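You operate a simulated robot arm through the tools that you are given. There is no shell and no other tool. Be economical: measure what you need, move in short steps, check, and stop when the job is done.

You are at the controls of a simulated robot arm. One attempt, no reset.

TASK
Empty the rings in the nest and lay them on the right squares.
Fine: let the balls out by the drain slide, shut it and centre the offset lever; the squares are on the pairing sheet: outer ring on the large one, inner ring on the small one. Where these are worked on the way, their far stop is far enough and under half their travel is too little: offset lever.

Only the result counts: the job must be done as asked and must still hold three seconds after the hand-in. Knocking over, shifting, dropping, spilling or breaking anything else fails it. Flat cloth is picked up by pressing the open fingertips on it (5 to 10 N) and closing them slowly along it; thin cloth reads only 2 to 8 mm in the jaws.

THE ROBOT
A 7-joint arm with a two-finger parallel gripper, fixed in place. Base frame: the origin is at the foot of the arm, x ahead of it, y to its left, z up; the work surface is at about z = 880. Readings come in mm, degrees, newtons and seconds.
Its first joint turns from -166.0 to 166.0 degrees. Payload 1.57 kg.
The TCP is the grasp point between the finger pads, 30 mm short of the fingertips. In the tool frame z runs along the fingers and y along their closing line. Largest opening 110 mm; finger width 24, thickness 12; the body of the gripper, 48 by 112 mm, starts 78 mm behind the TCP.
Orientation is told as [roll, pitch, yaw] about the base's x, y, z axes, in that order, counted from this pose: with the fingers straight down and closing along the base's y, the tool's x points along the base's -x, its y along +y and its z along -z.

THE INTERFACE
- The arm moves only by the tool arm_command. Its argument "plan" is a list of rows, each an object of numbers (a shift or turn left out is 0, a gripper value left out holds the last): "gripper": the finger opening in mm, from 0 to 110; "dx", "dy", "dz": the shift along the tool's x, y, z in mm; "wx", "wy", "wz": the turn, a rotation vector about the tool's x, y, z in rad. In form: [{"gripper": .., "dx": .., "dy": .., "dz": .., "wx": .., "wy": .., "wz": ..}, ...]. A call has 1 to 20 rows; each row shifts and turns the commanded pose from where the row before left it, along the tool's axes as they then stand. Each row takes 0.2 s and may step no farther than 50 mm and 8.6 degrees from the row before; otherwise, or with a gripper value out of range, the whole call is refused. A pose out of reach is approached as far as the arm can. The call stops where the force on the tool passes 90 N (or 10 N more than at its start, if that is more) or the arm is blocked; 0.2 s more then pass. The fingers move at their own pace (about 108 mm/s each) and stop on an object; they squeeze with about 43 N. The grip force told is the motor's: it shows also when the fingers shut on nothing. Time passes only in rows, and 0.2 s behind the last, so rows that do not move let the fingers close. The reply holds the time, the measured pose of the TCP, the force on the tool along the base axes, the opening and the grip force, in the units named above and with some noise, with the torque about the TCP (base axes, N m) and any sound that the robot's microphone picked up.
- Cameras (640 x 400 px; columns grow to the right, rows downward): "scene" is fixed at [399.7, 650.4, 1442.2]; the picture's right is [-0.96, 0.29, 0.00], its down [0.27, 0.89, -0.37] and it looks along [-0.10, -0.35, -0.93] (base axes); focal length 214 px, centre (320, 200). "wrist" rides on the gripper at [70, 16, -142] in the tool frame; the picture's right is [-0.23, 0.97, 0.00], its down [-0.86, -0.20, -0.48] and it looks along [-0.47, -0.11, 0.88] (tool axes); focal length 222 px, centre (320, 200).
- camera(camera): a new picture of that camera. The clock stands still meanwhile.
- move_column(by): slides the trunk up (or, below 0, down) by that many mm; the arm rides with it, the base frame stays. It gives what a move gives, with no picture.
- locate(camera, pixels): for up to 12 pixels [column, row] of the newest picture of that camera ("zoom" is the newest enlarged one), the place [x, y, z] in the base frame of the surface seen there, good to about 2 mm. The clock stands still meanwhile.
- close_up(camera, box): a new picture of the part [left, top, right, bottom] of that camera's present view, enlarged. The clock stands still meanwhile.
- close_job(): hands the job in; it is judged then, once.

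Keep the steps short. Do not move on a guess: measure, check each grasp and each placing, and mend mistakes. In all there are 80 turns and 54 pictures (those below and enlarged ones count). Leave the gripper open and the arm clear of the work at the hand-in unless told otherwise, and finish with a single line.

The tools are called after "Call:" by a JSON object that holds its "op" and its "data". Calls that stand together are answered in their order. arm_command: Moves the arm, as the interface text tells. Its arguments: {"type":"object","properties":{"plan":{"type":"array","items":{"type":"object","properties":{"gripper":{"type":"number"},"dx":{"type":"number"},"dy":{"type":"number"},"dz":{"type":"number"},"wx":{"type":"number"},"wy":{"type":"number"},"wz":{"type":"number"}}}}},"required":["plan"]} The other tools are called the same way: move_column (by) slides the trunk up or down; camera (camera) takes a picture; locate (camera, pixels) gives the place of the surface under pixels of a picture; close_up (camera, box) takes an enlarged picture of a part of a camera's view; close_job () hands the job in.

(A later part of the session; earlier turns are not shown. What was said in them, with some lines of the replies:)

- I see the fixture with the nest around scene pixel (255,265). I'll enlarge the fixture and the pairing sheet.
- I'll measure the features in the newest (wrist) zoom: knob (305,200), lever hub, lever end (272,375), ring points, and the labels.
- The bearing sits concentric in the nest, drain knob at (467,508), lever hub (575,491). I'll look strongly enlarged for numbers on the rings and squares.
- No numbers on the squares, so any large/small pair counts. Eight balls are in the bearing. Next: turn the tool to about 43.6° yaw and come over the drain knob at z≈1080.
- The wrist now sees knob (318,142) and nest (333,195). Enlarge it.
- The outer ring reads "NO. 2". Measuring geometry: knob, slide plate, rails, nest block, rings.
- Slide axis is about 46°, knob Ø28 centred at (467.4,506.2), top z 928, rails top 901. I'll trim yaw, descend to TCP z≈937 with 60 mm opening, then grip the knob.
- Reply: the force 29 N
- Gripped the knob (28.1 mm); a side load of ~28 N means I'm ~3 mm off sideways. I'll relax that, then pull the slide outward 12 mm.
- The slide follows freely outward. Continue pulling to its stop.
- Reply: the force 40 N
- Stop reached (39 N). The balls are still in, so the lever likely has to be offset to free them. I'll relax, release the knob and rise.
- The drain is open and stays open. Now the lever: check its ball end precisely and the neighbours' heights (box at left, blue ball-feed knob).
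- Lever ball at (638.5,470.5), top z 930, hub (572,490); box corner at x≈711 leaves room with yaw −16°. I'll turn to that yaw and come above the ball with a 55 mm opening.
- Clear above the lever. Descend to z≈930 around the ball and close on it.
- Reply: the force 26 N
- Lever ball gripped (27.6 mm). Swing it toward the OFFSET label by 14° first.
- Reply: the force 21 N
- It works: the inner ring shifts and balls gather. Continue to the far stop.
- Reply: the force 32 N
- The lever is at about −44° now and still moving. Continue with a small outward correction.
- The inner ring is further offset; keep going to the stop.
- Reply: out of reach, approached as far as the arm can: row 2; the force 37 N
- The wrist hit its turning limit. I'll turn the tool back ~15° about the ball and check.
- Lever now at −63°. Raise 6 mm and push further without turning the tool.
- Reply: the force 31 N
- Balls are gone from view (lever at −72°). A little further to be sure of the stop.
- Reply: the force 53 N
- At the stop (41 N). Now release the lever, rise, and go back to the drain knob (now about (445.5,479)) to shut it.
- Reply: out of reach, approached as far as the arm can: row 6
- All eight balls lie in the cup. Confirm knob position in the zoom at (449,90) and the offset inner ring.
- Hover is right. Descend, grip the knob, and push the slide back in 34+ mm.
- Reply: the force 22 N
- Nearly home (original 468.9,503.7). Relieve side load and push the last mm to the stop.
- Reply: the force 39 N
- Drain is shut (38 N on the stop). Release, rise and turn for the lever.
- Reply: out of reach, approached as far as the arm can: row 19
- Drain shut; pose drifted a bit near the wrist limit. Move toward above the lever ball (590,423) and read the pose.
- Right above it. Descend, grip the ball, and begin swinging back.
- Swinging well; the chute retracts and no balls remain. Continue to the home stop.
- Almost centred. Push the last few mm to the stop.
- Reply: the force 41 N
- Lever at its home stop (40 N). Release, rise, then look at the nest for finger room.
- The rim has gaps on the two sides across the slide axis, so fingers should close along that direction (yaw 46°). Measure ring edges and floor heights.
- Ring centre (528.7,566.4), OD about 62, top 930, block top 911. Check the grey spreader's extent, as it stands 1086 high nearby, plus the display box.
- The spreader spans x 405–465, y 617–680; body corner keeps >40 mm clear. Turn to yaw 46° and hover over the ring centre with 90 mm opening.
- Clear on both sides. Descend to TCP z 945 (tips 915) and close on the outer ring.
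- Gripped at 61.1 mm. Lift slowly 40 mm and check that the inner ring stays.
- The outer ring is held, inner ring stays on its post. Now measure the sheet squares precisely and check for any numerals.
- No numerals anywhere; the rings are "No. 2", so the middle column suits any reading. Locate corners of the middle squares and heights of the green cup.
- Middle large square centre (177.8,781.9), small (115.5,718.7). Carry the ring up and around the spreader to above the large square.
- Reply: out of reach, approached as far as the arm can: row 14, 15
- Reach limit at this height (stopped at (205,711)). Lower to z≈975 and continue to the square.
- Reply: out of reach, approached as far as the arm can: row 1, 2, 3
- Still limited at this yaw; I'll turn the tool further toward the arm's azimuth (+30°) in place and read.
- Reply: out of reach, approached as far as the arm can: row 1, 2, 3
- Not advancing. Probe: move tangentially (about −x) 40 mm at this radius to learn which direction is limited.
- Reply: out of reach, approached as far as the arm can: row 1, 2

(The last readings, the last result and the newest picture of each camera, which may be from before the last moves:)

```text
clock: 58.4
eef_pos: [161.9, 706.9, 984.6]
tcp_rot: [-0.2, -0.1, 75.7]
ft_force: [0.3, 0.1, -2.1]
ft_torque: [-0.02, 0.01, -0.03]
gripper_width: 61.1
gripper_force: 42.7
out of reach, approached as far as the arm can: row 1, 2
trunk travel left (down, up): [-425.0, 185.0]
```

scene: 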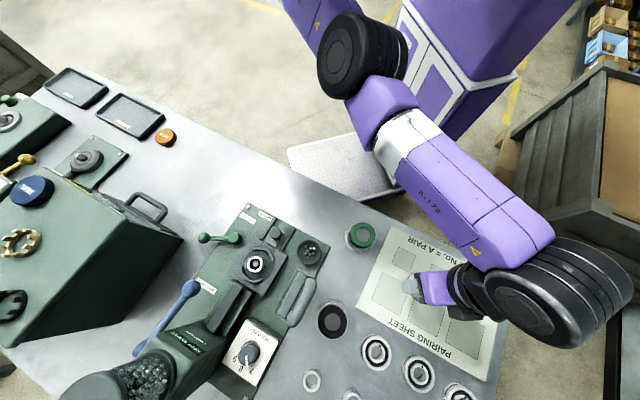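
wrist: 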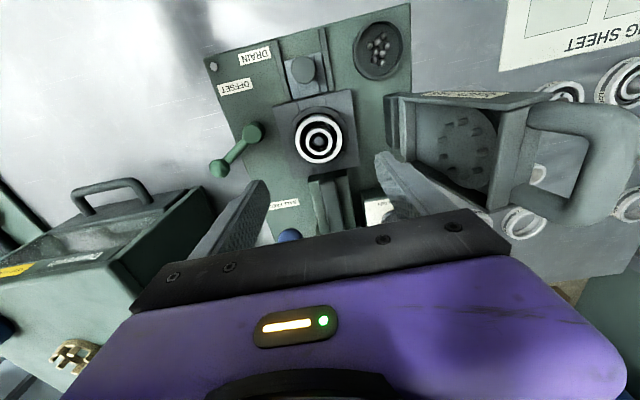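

Radius shrinks as azimuth grows: a posture limit rather than full stretch. I'll try changing posture by raising the trunk 80 mm, then stepping outward again.

Call:
{"op": "move_column", "data": {"by": 80}}

Call:
{"op": "arm_command", "data": {"plan": [{"dz": 20}, {"dx": -20}, {"dx": -20}, {}]}}

```text
clock: 59.6
eef_pos: [161.4, 707.3, 1064.0]
tcp_rot: [-0.1, -0.2, 75.8]
ft_force: [0.6, -0.9, -1.7]
ft_torque: [-0.01, 0.0, -0.01]
gripper_width: 61.2
gripper_force: 42.6
trunk travel left (down, up): [-505.0, 105.0]
```

```text
clock: 60.6
eef_pos: [180.0, 711.6, 1050.3]
tcp_rot: [0.0, -0.1, 75.8]
ft_force: [0.7, 1.1, -0.9]
ft_torque: [-0.02, -0.03, 0.03]
gripper_width: 61.0
gripper_force: 43.2
out of reach, approached as far as the arm can: row 2, 3
trunk travel left (down, up): [-505.0, 105.0]
```

Same limiting curve. Decisive test: rotate purely about the base axis (position and yaw together, 9°); that needs only joint 1.

Call:
{"op": "arm_command", "data": {"plan": [{"dx": 4, "dy": 0}, {"dy": 38.2, "dx": 1, "wz": -0.0524}, {"dy": 38.2, "dx": 1, "wz": -0.0524}, {"dy": 38.2, "dx": 1, "wz": -0.0524}, {}]}}

```text
clock: 61.8
eef_pos: [90.8, 688.6, 1054.5]
tcp_rot: [0.0, -0.2, 84.1]
ft_force: [0.8, 0.1, -1.5]
ft_torque: [-0.06, 0.05, 0.01]
gripper_width: 61.0
gripper_force: 43.2
out of reach, approached as far as the arm can: row 2, 3, 4
trunk travel left (down, up): [-505.0, 105.0]
```

Joint 1 itself seems stuck here. Look at the arm's posture.

Call:
{"op": "camera", "data": {"camera": "scene"}}

Call:
{"op": "locate", "data": {"camera": "scene", "pixels": [[350, 50], [320, 10], [400, 110], [540, 240], [450, 30], [470, 170], [380, 60], [600, 280], [420, 150], [490, 110], [345, 165], [405, 180]]}}

```text
18 pictures are left
```

scene: 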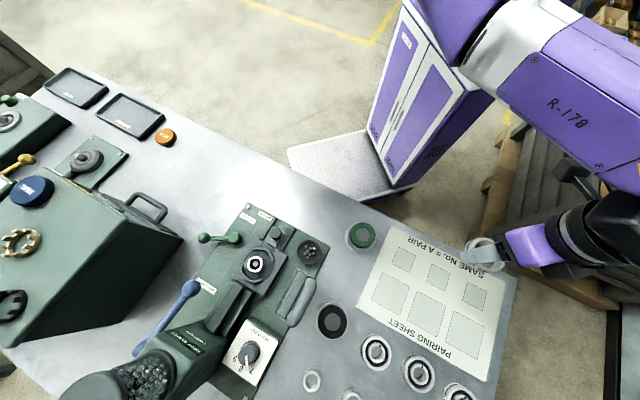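

```text
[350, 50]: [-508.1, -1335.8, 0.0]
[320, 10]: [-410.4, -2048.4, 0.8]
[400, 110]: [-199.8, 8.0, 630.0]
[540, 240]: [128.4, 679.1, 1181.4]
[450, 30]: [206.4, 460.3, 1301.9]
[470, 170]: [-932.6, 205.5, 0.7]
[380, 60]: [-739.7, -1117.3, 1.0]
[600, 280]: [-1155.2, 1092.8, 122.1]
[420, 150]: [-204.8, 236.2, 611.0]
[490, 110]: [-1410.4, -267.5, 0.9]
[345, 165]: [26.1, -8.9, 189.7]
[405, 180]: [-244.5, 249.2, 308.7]
```

The elbow has swung far off-plane, so posture drifted because I carried the ring with fixed yaw. I'll retrace to the good posture near (430,480), then swing with yaw co-rotating.

Call:
{"op": "arm_command", "data": {"plan": [{"dx": 10}, {"wz": 0.13}, {"wz": 0.13}, {"wz": 0.13}, {"wz": 0.13}, {"wz": 0.13}, {}]}}

```text
clock: 63.4
eef_pos: [88.6, 685.1, 1053.3]
tcp_rot: [-0.1, 0.0, 47.5]
ft_force: [-1.0, -0.1, -1.2]
ft_torque: [0.01, -0.01, -0.01]
gripper_width: 61.2
gripper_force: 43.5
out of reach, approached as far as the arm can: row 1
trunk travel left (down, up): [-505.0, 105.0]
```

Call:
{"op": "arm_command", "data": {"plan": [{"dx": -9.3, "dy": -35.3}, {"dx": -9.3, "dy": -35.3}, {"dx": -9.3, "dy": -35.3}, {"dx": -9.3, "dy": -35.3}, {"dx": -9.3, "dy": -35.3}, {"dx": -6.6, "dy": -42.8}, {"dx": -6.6, "dy": -42.8}, {"dx": -6.6, "dy": -42.8}, {"dx": -6.6, "dy": -42.8}, {"dx": -6.6, "dy": -42.8}, {}]}}

Call:
{"op": "camera", "data": {"camera": "scene"}}

```text
clock: 66.0
eef_pos: [339.8, 716.5, 1035.9]
tcp_rot: [-0.5, 0.3, 53.2]
ft_force: [0.3, 0.1, -2.0]
ft_torque: [-0.01, -0.01, 0.0]
gripper_width: 61.0
gripper_force: 43.0
out of reach, approached as far as the arm can: row 1, 2, 3, 4, 5, 6, 7, 8, 9, 10
trunk travel left (down, up): [-505.0, 105.0]
stopped in row 11: the arm was blocked; the commanded pose is now the measured one
```

```text
17 pictures are left
```

scene: 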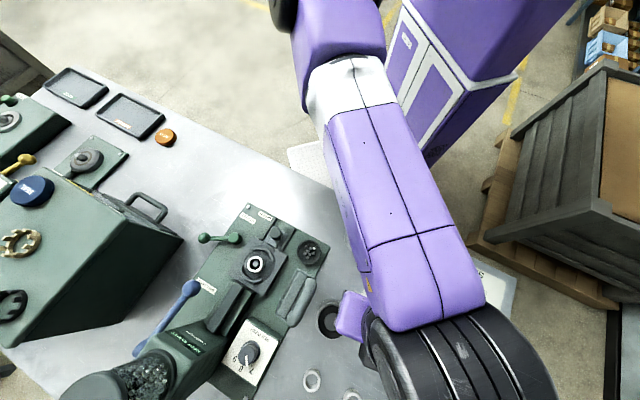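

The arm followed a different branch to (340,716), r≈793, ring still held. The body is close to the spreader, so move away by co-rotating +6° about the base.

Call:
{"op": "arm_command", "data": {"plan": [{"dy": 20.2, "dx": 4.4, "wz": -0.0262}, {"dy": 20.2, "dx": 4.4, "wz": -0.0262}, {"dy": 20.2, "dx": 4.4, "wz": -0.0262}, {}]}}

Call:
{"op": "close_up", "data": {"camera": "scene", "box": [190, 200, 430, 350]}}

```text
clock: 67.0
eef_pos: [285.0, 719.4, 1039.0]
tcp_rot: [-0.5, 0.1, 57.7]
ft_force: [-0.1, 0.1, -1.1]
ft_torque: [0.02, 0.02, -0.01]
gripper_width: 60.9
gripper_force: 42.8
out of reach, approached as far as the arm can: row 1, 2, 3
trunk travel left (down, up): [-505.0, 105.0]
```

```text
2.67 times, centred on (310, 275) of scene
```

zoom: 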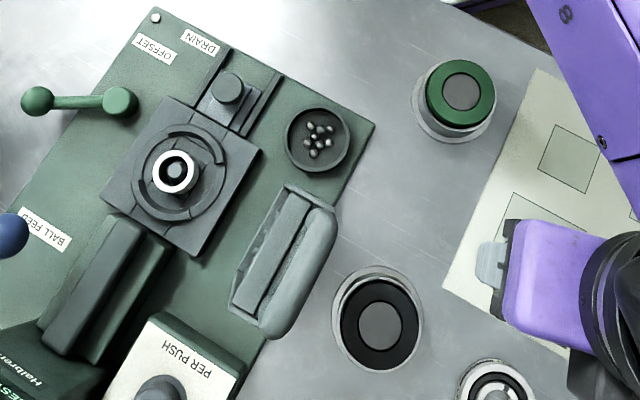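

Nothing was disturbed. The first column's large square (~(242,719)) lies right here within reach. Lower the trunk 80 mm back and re-test motion outward.

Call:
{"op": "move_column", "data": {"by": -80}}

Call:
{"op": "arm_command", "data": {"plan": [{"dx": 10}, {"dx": 10}, {"dx": 10}, {}]}}

```text
clock: 68.1
eef_pos: [284.9, 719.3, 957.3]
tcp_rot: [-0.4, 0.1, 57.5]
ft_force: [0.5, 0.5, -1.7]
ft_torque: [-0.03, 0.0, -0.01]
gripper_width: 61.1
gripper_force: 43.1
trunk travel left (down, up): [-425.0, 185.0]
```

```text
clock: 69.1
eef_pos: [267.7, 717.0, 956.1]
tcp_rot: [-0.4, 0.3, 57.7]
ft_force: [0.0, -0.1, -2.1]
ft_torque: [0.02, -0.02, 0.0]
gripper_width: 61.2
gripper_force: 43.0
out of reach, approached as far as the arm can: row 1, 2, 3
trunk travel left (down, up): [-425.0, 185.0]
```

The arm is locked along a stretched curve: neither outward nor inward follows. Try to break it: raise 40 mm, then a large inward step.

Call:
{"op": "arm_command", "data": {"plan": [{"dz": -20}, {"dz": -20}, {}, {"dx": 48}, {}, {"dx": 48}, {}]}}

```text
clock: 70.7
eef_pos: [206.7, 710.8, 997.0]
tcp_rot: [-0.6, 0.4, 57.5]
ft_force: [0.6, 0.3, -1.2]
ft_torque: [-0.01, -0.01, 0.0]
gripper_width: 61.2
gripper_force: 43.0
out of reach, approached as far as the arm can: row 4, 6
trunk travel left (down, up): [-425.0, 185.0]
```

Inward still refused. Test a pure base-axis rotation in the negative direction (−6°).

Call:
{"op": "arm_command", "data": {"plan": [{"dy": -24.9, "dx": -6.8, "wz": 0.035}, {"dy": -24.9, "dx": -6.8, "wz": 0.035}, {"dy": -24.9, "dx": -6.8, "wz": 0.035}, {}]}}

Call:
{"op": "camera", "data": {"camera": "scene"}}

```text
clock: 71.7
eef_pos: [277.0, 718.1, 996.7]
tcp_rot: [-0.7, 0.2, 51.5]
ft_force: [0.4, 0.0, -1.7]
ft_torque: [0.01, 0.0, -0.05]
gripper_width: 61.0
gripper_force: 43.0
out of reach, approached as far as the arm can: row 1, 2, 3
trunk travel left (down, up): [-425.0, 185.0]
```

```text
15 pictures are left
```

scene: 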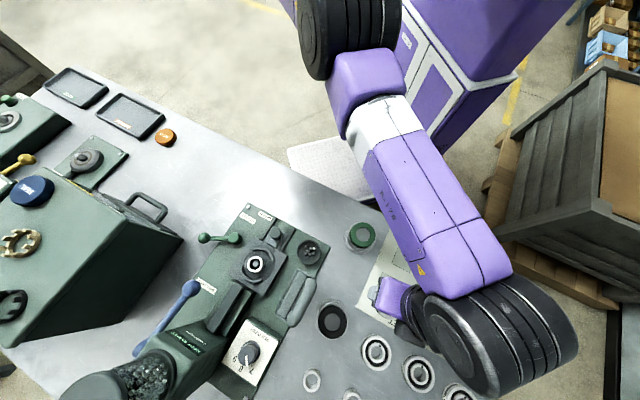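

Posture stays on this curve, but the first column's large square lies on it. Measure that square's visible corners now.

Call:
{"op": "close_up", "data": {"camera": "scene", "box": [350, 230, 430, 330]}}

```text
4.00 times, centred on (390, 280) of scene
```

zoom: 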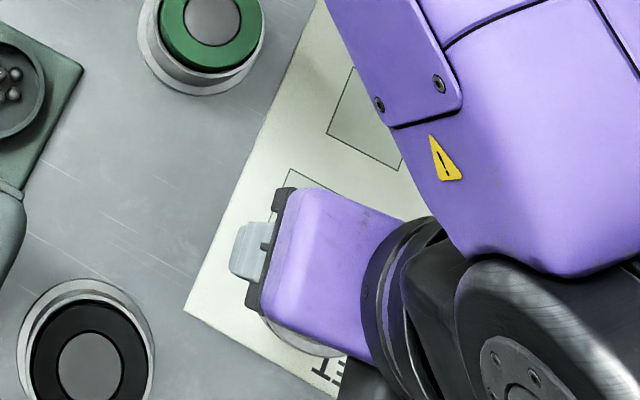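

Call:
{"op": "locate", "data": {"camera": "zoom", "pixels": [[352, 66], [327, 133], [400, 170], [290, 169], [185, 311], [325, 2], [205, 20], [85, 365]]}}

```text
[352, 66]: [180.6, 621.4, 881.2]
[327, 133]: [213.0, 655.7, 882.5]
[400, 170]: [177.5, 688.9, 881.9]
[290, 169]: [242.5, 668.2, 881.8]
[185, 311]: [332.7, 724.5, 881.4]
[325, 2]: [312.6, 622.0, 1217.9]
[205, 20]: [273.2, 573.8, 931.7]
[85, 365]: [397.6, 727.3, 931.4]
```

Large square 1 centre (241.8,716.2), small square 1 centre (179,655.2). Slide along the curve to x≈242.

Call:
{"op": "arm_command", "data": {"plan": [{"dx": 7.3, "dy": 9.1}, {"dx": 7.3, "dy": 9.1}, {"dx": 7.3, "dy": 9.1}, {}, {}]}}

```text
clock: 72.9
eef_pos: [243.3, 718.6, 995.9]
tcp_rot: [-0.5, 0.1, 51.5]
ft_force: [-0.3, 1.0, -1.6]
ft_torque: [0.0, 0.02, 0.03]
gripper_width: 61.1
gripper_force: 43.4
trunk travel left (down, up): [-425.0, 185.0]
```

That was reachable. Correct by (−1.5,−2.4) mm.

Call:
{"op": "arm_command", "data": {"plan": [{"dx": 2.8, "dy": -0.3}, {}]}}

```text
clock: 73.5
eef_pos: [240.7, 715.8, 996.9]
tcp_rot: [-0.5, 0.2, 51.6]
ft_force: [-0.1, 0.6, -1.3]
ft_torque: [0.01, 0.01, 0.02]
gripper_width: 61.0
gripper_force: 43.4
trunk travel left (down, up): [-425.0, 185.0]
```

Over the centre within 1 mm. Lower by the trunk 76 mm to z≈921.

Call:
{"op": "move_column", "data": {"by": -76}}

```text
clock: 74.7
eef_pos: [239.6, 716.4, 919.3]
tcp_rot: [-0.5, 0.2, 51.6]
ft_force: [0.0, 0.4, -2.0]
ft_torque: [-0.01, -0.01, -0.03]
gripper_width: 60.9
gripper_force: 43.4
trunk travel left (down, up): [-349.0, 261.0]
```

Call:
{"op": "move_column", "data": {"by": -3}}

Call:
{"op": "move_column", "data": {"by": -1.5}}

```text
clock: 75.2
eef_pos: [241.0, 716.3, 916.2]
tcp_rot: [-0.4, 0.2, 51.7]
ft_force: [0.5, -0.1, -1.3]
ft_torque: [0.01, -0.01, 0.0]
gripper_width: 61.3
gripper_force: 43.2
trunk travel left (down, up): [-346.0, 264.0]
```

```text
clock: 75.7
eef_pos: [241.0, 714.9, 914.6]
tcp_rot: [-0.4, 0.3, 51.6]
ft_force: [-0.4, 0.3, -1.3]
ft_torque: [0.01, -0.03, -0.03]
gripper_width: 61.3
gripper_force: 43.4
trunk travel left (down, up): [-344.0, 266.0]
```

No contact yet; lower in further small steps until the force rises.

Call:
{"op": "move_column", "data": {"by": -1}}

Call:
{"op": "move_column", "data": {"by": -1}}

```text
clock: 76.2
eef_pos: [240.3, 715.4, 913.9]
tcp_rot: [-0.4, 0.1, 51.6]
ft_force: [0.5, -1.6, 3.6]
ft_torque: [0.12, 0.06, 0.03]
gripper_width: 61.3
gripper_force: 43.3
trunk travel left (down, up): [-344.0, 266.0]
```

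```text
clock: 76.7
eef_pos: [241.1, 715.9, 915.2]
tcp_rot: [-0.4, 0.1, 51.6]
ft_force: [0.8, -4.3, 12.9]
ft_torque: [0.24, 0.17, 0.07]
gripper_width: 61.3
gripper_force: 43.1
trunk travel left (down, up): [-342.0, 268.0]
```

Contact (13 N). Open the fingers to 80 mm, then raise with the trunk.

Call:
{"op": "arm_command", "data": {"plan": [{"gripper": 68}, {"gripper": 80}, {}, {}]}}

Call:
{"op": "move_column", "data": {"by": 83}}

Call:
{"op": "arm_command", "data": {"plan": [{"dx": 10}, {"dx": 20}, {"dx": 30}, {}]}}

```text
clock: 77.7
eef_pos: [241.0, 715.9, 912.0]
tcp_rot: [-0.5, 0.2, 51.6]
ft_force: [0.1, -0.7, -0.6]
ft_torque: [0.0, -0.03, -0.01]
gripper_width: 80.0
gripper_force: 0.1
trunk travel left (down, up): [-342.0, 268.0]
```

```text
clock: 78.9
eef_pos: [240.3, 716.3, 995.4]
tcp_rot: [-0.4, 0.1, 51.6]
ft_force: [0.2, 0.0, 0.3]
ft_torque: [-0.03, -0.03, 0.02]
gripper_width: 79.8
gripper_force: 0.1
trunk travel left (down, up): [-426.0, 184.0]
```

```text
clock: 79.9
eef_pos: [198.2, 710.2, 996.2]
tcp_rot: [-0.5, 0.4, 51.6]
ft_force: [1.4, 0.3, -0.3]
ft_torque: [0.0, -0.02, 0.0]
gripper_width: 80.2
gripper_force: 0.0
out of reach, approached as far as the arm can: row 1, 2, 3
trunk travel left (down, up): [-426.0, 184.0]
```

Check the ring's placing, and try to unlock the posture by rising with the arm itself.

Call:
{"op": "close_up", "data": {"camera": "scene", "box": [340, 220, 500, 340]}}

Call:
{"op": "arm_command", "data": {"plan": [{"dz": -40}, {"dz": -40}, {"dz": -40}, {"dz": -40}, {"dz": -40}, {}]}}

```text
3.33 times, centred on (420, 280) of scene
```

zoom: 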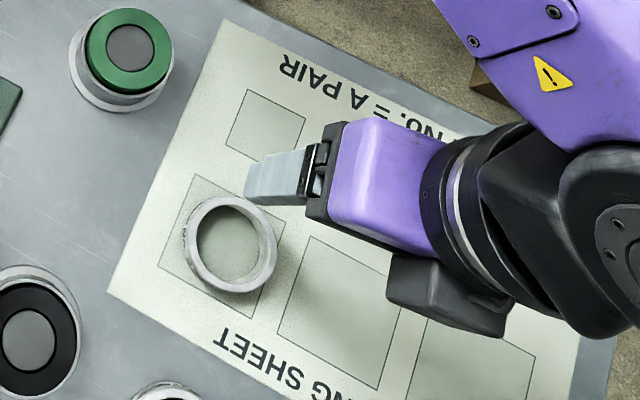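

```text
clock: 81.3
eef_pos: [202.9, 687.9, 1190.7]
tcp_rot: [-0.5, 0.2, 51.5]
ft_force: [0.0, -1.3, 0.7]
ft_torque: [-0.01, 0.02, 0.0]
gripper_width: 80.2
gripper_force: 0.1
out of reach, approached as far as the arm can: row 3, 4, 5
trunk travel left (down, up): [-426.0, 184.0]
```

The outer ring sits inside its square. The arm is on its stretch limit; going straight down from here should bend the elbow. Descend 170 mm and see whether xy holds.

Call:
{"op": "arm_command", "data": {"plan": [{"dz": 20}, {"dz": 30}, {"dz": 40}, {"dz": 40}, {"dz": 40}, {}, {"dx": 10}, {"dx": 15}, {}]}}

```text
clock: 83.3
eef_pos: [182.5, 707.3, 1025.8]
tcp_rot: [-0.6, 0.4, 51.7]
ft_force: [0.6, -0.2, -0.4]
ft_torque: [0.0, -0.03, -0.01]
gripper_width: 80.2
gripper_force: 0.0
out of reach, approached as far as the arm can: row 1, 2, 3, 4, 7, 8
trunk travel left (down, up): [-426.0, 184.0]
```

The wrist stays on this limit surface. I'll raise the trunk so the fingers clear the spreader (1127), then travel toward +x at height to get back to the good posture over the fixture.

Call:
{"op": "move_column", "data": {"by": 180}}

Call:
{"op": "arm_command", "data": {"plan": [{"dx": -20, "dy": -26}, {"dx": -20, "dy": -26}, {"dx": -20, "dy": -26}, {"dx": -20, "dy": -26}, {"dx": -10, "dy": -35}, {"dx": -5, "dy": -40}, {"dx": 0, "dy": -40}, {}]}}

```text
clock: 85.3
eef_pos: [182.6, 707.1, 1205.0]
tcp_rot: [-0.6, 0.3, 51.6]
ft_force: [0.0, 0.3, -0.3]
ft_torque: [-0.01, -0.02, 0.01]
gripper_width: 80.0
gripper_force: 0.1
trunk travel left (down, up): [-606.0, 4.0]
```

```text
clock: 86.9
eef_pos: [295.4, 716.4, 1205.8]
tcp_rot: [-0.8, 0.7, 61.0]
ft_force: [0.3, 0.0, 0.0]
ft_torque: [0.02, 0.03, -0.03]
gripper_width: 80.2
gripper_force: 0.1
out of reach, approached as far as the arm can: row 1, 2, 3, 5, 6, 7
trunk travel left (down, up): [-606.0, 4.0]
stopped in row 8: the arm was blocked; the commanded pose is now the measured one
```

The yaw was dragged from 51 to 61°, so a wrist joint is at its limit. Turn the yaw up by ~45° here, then try inward/back again.

Call:
{"op": "arm_command", "data": {"plan": [{"wz": -0.13}, {"wz": -0.13}, {"wz": -0.13}, {"wz": -0.13}, {"wz": -0.13}, {"wz": -0.13}, {}, {"dx": 5}, {"dx": 20}, {"dx": 20}, {}]}}

Call:
{"op": "camera", "data": {"camera": "scene"}}

```text
clock: 89.3
eef_pos: [297.9, 715.5, 1204.7]
tcp_rot: [0.1, 1.4, 106.4]
ft_force: [0.0, 0.1, -0.9]
ft_torque: [0.01, -0.02, -0.01]
gripper_width: 80.0
gripper_force: 0.2
out of reach, approached as far as the arm can: row 8, 9, 10
trunk travel left (down, up): [-606.0, 4.0]
```

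```text
12 pictures are left
```

scene: 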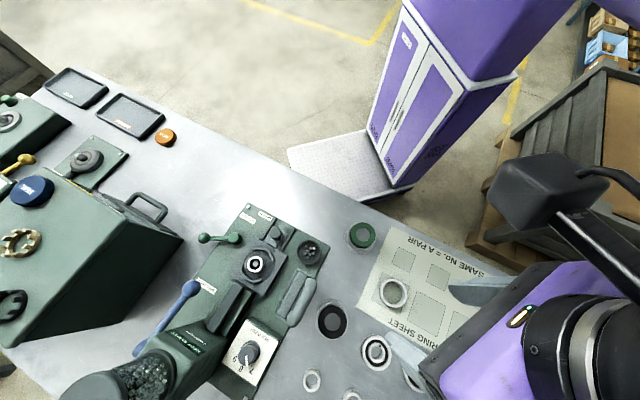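

Still locked in translation. Diagnose which tilt directions are free with small test turns (each row is flagged individually).

Call:
{"op": "arm_command", "data": {"plan": [{"wx": 0.08}, {"wx": -0.08}, {"wx": -0.08}, {"wx": 0.08}, {"wy": 0.08}, {"wy": -0.08}, {"wy": -0.08}, {"wy": 0.08}, {"dz": -5}, {"dz": 5}, {"dy": 5}, {"dy": -5}, {"dy": -5}, {"dy": 5}, {}]}}

```text
clock: 92.5
eef_pos: [309.7, 700.9, 1206.7]
tcp_rot: [-0.1, 1.0, 105.5]
ft_force: [0.7, 0.9, -1.0]
ft_torque: [0.02, 0.01, -0.01]
gripper_width: 80.2
gripper_force: 0.0
out of reach, approached as far as the arm can: row 1, 3, 5
trunk travel left (down, up): [-606.0, 4.0]
```

The wiggle moved the arm 15 mm inward: it's loosening. Try inward again in small steps.

Call:
{"op": "arm_command", "data": {"plan": [{"dx": 5}, {"dx": 5}, {"dx": 10}, {"dx": 10}, {"dx": 10}, {}]}}

```text
clock: 93.9
eef_pos: [320.8, 662.4, 1207.9]
tcp_rot: [-0.1, 1.0, 105.5]
ft_force: [0.2, 0.9, 0.1]
ft_torque: [0.03, 0.02, 0.03]
gripper_width: 80.1
gripper_force: 0.0
trunk travel left (down, up): [-606.0, 4.0]
```

Unlocked. Now move to (430,500) at this height, then turn yaw back to 46°.

Call:
{"op": "arm_command", "data": {"plan": [{"dx": 37, "dy": -12.4}, {"dx": 37, "dy": -12.4}, {"dx": 37, "dy": -12.4}, {"dx": 37, "dy": -12.4}, {"dx": 37, "dy": -12.4}, {"wz": 0.13}, {"wz": 0.13}, {"wz": 0.13}, {"wz": 0.13}, {"wz": 0.13}, {"wz": 0.13}, {"wz": 0.13}, {"wz": 0.13}, {}]}}

```text
clock: 96.9
eef_pos: [428.4, 500.4, 1211.7]
tcp_rot: [-0.9, 0.4, 45.8]
ft_force: [-0.4, 0.4, 0.0]
ft_torque: [0.01, -0.06, -0.01]
gripper_width: 80.0
gripper_force: 0.1
trunk travel left (down, up): [-606.0, 4.0]
```

Good. Level the tilt, bring the trunk back down 180 mm, then hover over the nest.

Call:
{"op": "arm_command", "data": {"plan": [{"wx": -0.006, "wy": -0.016, "gripper": 55}, {}]}}

Call:
{"op": "move_column", "data": {"by": -180}}

Call:
{"op": "arm_command", "data": {"plan": [{"dx": -39.1, "dy": -8.6}, {"dx": -39.1, "dy": -8.6}, {"dx": -39.0, "dy": -8.7}, {}]}}

Call:
{"op": "close_up", "data": {"camera": "wrist", "box": [220, 100, 420, 240]}}

```text
clock: 97.5
eef_pos: [428.5, 501.8, 1210.1]
tcp_rot: [-0.6, -0.5, 45.9]
ft_force: [0.9, -0.8, -0.4]
ft_torque: [-0.03, -0.03, 0.02]
gripper_width: 55.1
gripper_force: 0.0
trunk travel left (down, up): [-606.0, 4.0]
```

```text
clock: 99.5
eef_pos: [427.8, 501.3, 1031.8]
tcp_rot: [-0.7, -0.6, 45.9]
ft_force: [0.1, 0.0, 0.7]
ft_torque: [-0.03, 0.02, 0.02]
gripper_width: 55.2
gripper_force: 0.0
trunk travel left (down, up): [-426.0, 184.0]
```

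```text
clock: 100.5
eef_pos: [528.3, 567.0, 1033.2]
tcp_rot: [-0.6, -0.5, 46.0]
ft_force: [-0.5, 0.8, 0.0]
ft_torque: [0.02, -0.01, -0.03]
gripper_width: 55.2
gripper_force: 0.2
trunk travel left (down, up): [-426.0, 184.0]
```

```text
2.86 times, centred on (320, 170) of wrist
```

zoom: 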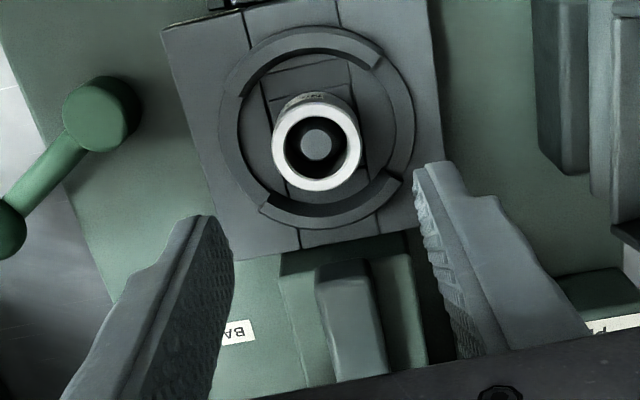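

Inner ring in place around the post. Measure its centre.

Call:
{"op": "locate", "data": {"camera": "zoom", "pixels": [[280, 143], [354, 143], [317, 107], [317, 182], [317, 145], [260, 150], [400, 130]]}}

```text
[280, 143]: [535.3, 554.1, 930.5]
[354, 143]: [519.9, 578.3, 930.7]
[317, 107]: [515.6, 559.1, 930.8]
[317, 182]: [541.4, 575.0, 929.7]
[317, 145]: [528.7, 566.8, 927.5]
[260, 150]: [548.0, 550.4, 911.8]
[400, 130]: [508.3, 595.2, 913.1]
```

Centred. Descend to z≈944 and close on the inner ring.

Call:
{"op": "arm_command", "data": {"plan": [{"dz": 40}, {"dz": 35}, {"dz": 14}, {}, {"gripper": 25}, {}, {}, {}]}}

```text
clock: 102.3
eef_pos: [529.8, 565.7, 942.5]
tcp_rot: [-0.5, -0.5, 45.9]
ft_force: [0.2, -0.1, 0.1]
ft_torque: [0.03, 0.05, 0.01]
gripper_width: 34.9
gripper_force: 42.2
trunk travel left (down, up): [-426.0, 184.0]
```

Gripped at 34.9 mm. Lift slowly and check.

Call:
{"op": "arm_command", "data": {"plan": [{"dz": -5}, {"dz": -10}, {"dz": -20}, {"dz": -30}, {"dz": -35}, {}]}}

Call:
{"op": "close_up", "data": {"camera": "wrist", "box": [220, 80, 420, 240]}}

```text
clock: 103.7
eef_pos: [528.6, 566.7, 1042.7]
tcp_rot: [-0.6, -0.5, 45.9]
ft_force: [0.6, 0.8, -0.2]
ft_torque: [-0.01, -0.03, 0.02]
gripper_width: 34.9
gripper_force: 42.4
trunk travel left (down, up): [-426.0, 184.0]
```

```text
2.50 times, centred on (320, 160) of wrist
```

zoom: 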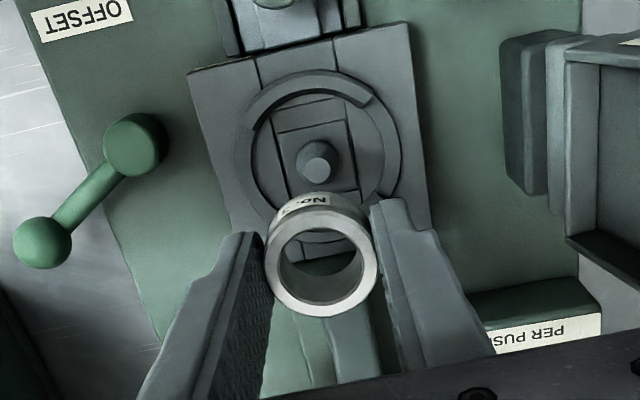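

Inner ring lifted, nest empty. Withdraw radially to (430,480), then swing about the base with yaw co-rotating.

Call:
{"op": "arm_command", "data": {"plan": [{"dx": 43.6, "dy": 3.5}, {"dx": 43.6, "dy": 3.5}, {"dx": 43.6, "dy": 3.5}, {"dy": 42.6, "dx": 3, "wz": -0.0663}, {"dy": 42.6, "dx": 3, "wz": -0.0663}, {"dy": 42.6, "dx": 3, "wz": -0.0663}, {"dy": 42.6, "dx": 3, "wz": -0.0663}, {"dy": 42.6, "dx": 3, "wz": -0.0663}, {"dy": 42.6, "dx": 3, "wz": -0.0663}, {"dy": 42.6, "dx": 3, "wz": -0.0663}, {}]}}

```text
clock: 106.1
eef_pos: [170.7, 623.7, 1038.5]
tcp_rot: [-0.7, -0.3, 72.6]
ft_force: [-0.3, -0.5, -0.8]
ft_torque: [0.02, -0.03, 0.03]
gripper_width: 35.0
gripper_force: 42.8
trunk travel left (down, up): [-426.0, 184.0]
```

Smooth. Go over the small square (179,655.2) and descend to z≈922.

Call:
{"op": "arm_command", "data": {"plan": [{"dx": -16.2, "dy": 0.8}, {"dx": -16.3, "dy": 0.7}, {}, {"dz": 40}, {"dz": 40}, {"dz": 30}, {}]}}

```text
clock: 107.7
eef_pos: [180.5, 654.5, 928.3]
tcp_rot: [-0.7, -0.1, 72.6]
ft_force: [0.5, -0.3, -0.7]
ft_torque: [0.02, -0.01, -0.03]
gripper_width: 34.8
gripper_force: 41.8
trunk travel left (down, up): [-426.0, 184.0]
```

Call:
{"op": "arm_command", "data": {"plan": [{"dy": 1.6, "dz": 5}, {"dz": 5}, {"dz": 2}, {}]}}

Call:
{"op": "arm_command", "data": {"plan": [{"dz": 1}, {"dz": 1}, {}]}}

```text
clock: 108.7
eef_pos: [179.1, 655.4, 917.2]
tcp_rot: [-0.7, -0.2, 72.5]
ft_force: [0.7, -0.1, -1.2]
ft_torque: [0.0, 0.01, -0.02]
gripper_width: 35.0
gripper_force: 42.4
trunk travel left (down, up): [-426.0, 184.0]
```

```text
clock: 109.5
eef_pos: [179.2, 654.7, 915.3]
tcp_rot: [-0.8, -0.3, 72.5]
ft_force: [0.3, 1.7, -0.4]
ft_torque: [0.0, 0.03, -0.02]
gripper_width: 35.1
gripper_force: 42.3
trunk travel left (down, up): [-426.0, 184.0]
```

Not yet in contact; lower 1 mm at a time.

Call:
{"op": "arm_command", "data": {"plan": [{"dz": 1}, {"dz": 0.7}, {}]}}

```text
clock: 110.3
eef_pos: [177.2, 655.4, 913.2]
tcp_rot: [-0.7, -0.2, 72.5]
ft_force: [0.6, -0.6, 2.5]
ft_torque: [0.03, 0.05, 0.02]
gripper_width: 35.0
gripper_force: 41.9
trunk travel left (down, up): [-426.0, 184.0]
5 turns are left
```

Touching. Open to 60 mm and rise straight up, then check.

Call:
{"op": "arm_command", "data": {"plan": [{"dz": 0.5}, {"gripper": 42}, {"gripper": 60}, {}, {"dz": -10}, {"dz": -40}, {"dz": -45}, {"dz": -45}, {"dx": 40}, {}]}}

Call:
{"op": "close_up", "data": {"camera": "scene", "box": [340, 220, 500, 340]}}

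Call:
{"op": "close_up", "data": {"camera": "scene", "box": [190, 200, 350, 320]}}

```text
clock: 112.5
eef_pos: [165.5, 615.6, 1052.8]
tcp_rot: [-0.8, -0.3, 72.4]
ft_force: [-0.5, 0.3, -0.3]
ft_torque: [0.02, 0.01, 0.03]
gripper_width: 60.0
gripper_force: 0.1
trunk travel left (down, up): [-426.0, 184.0]
```

```text
3.33 times, centred on (420, 280) of scene
```

zoom: 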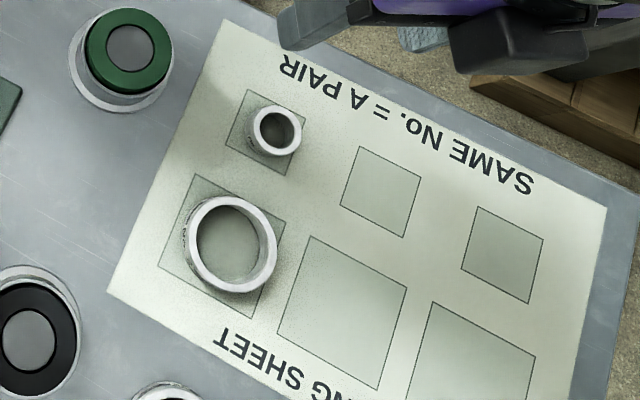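

```text
3.33 times, centred on (270, 260) of scene
4 turns are left
```

zoom: 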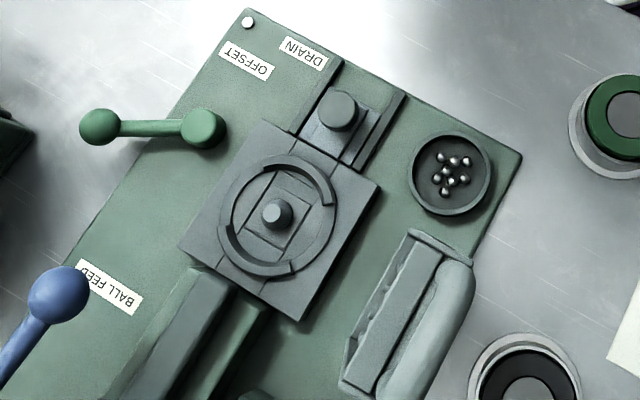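

Both rings lie inside their squares as a pair. The nest is empty, the drain is shut, the lever is centred, all eight balls are in the cup, and the gripper is open and clear. Handing in.

Call:
{"op": "close_job", "data": {}}

```text
The job is handed in.
```

I handed the job in with the outer ring on a large square and the inner ring on the small square of the same column, the drain shut, the offset lever centred, and all eight balls in the cup. The squares carry no numbers; the rings are marked No. 2, and I used the end column because the middle one was out of the arm's reach.
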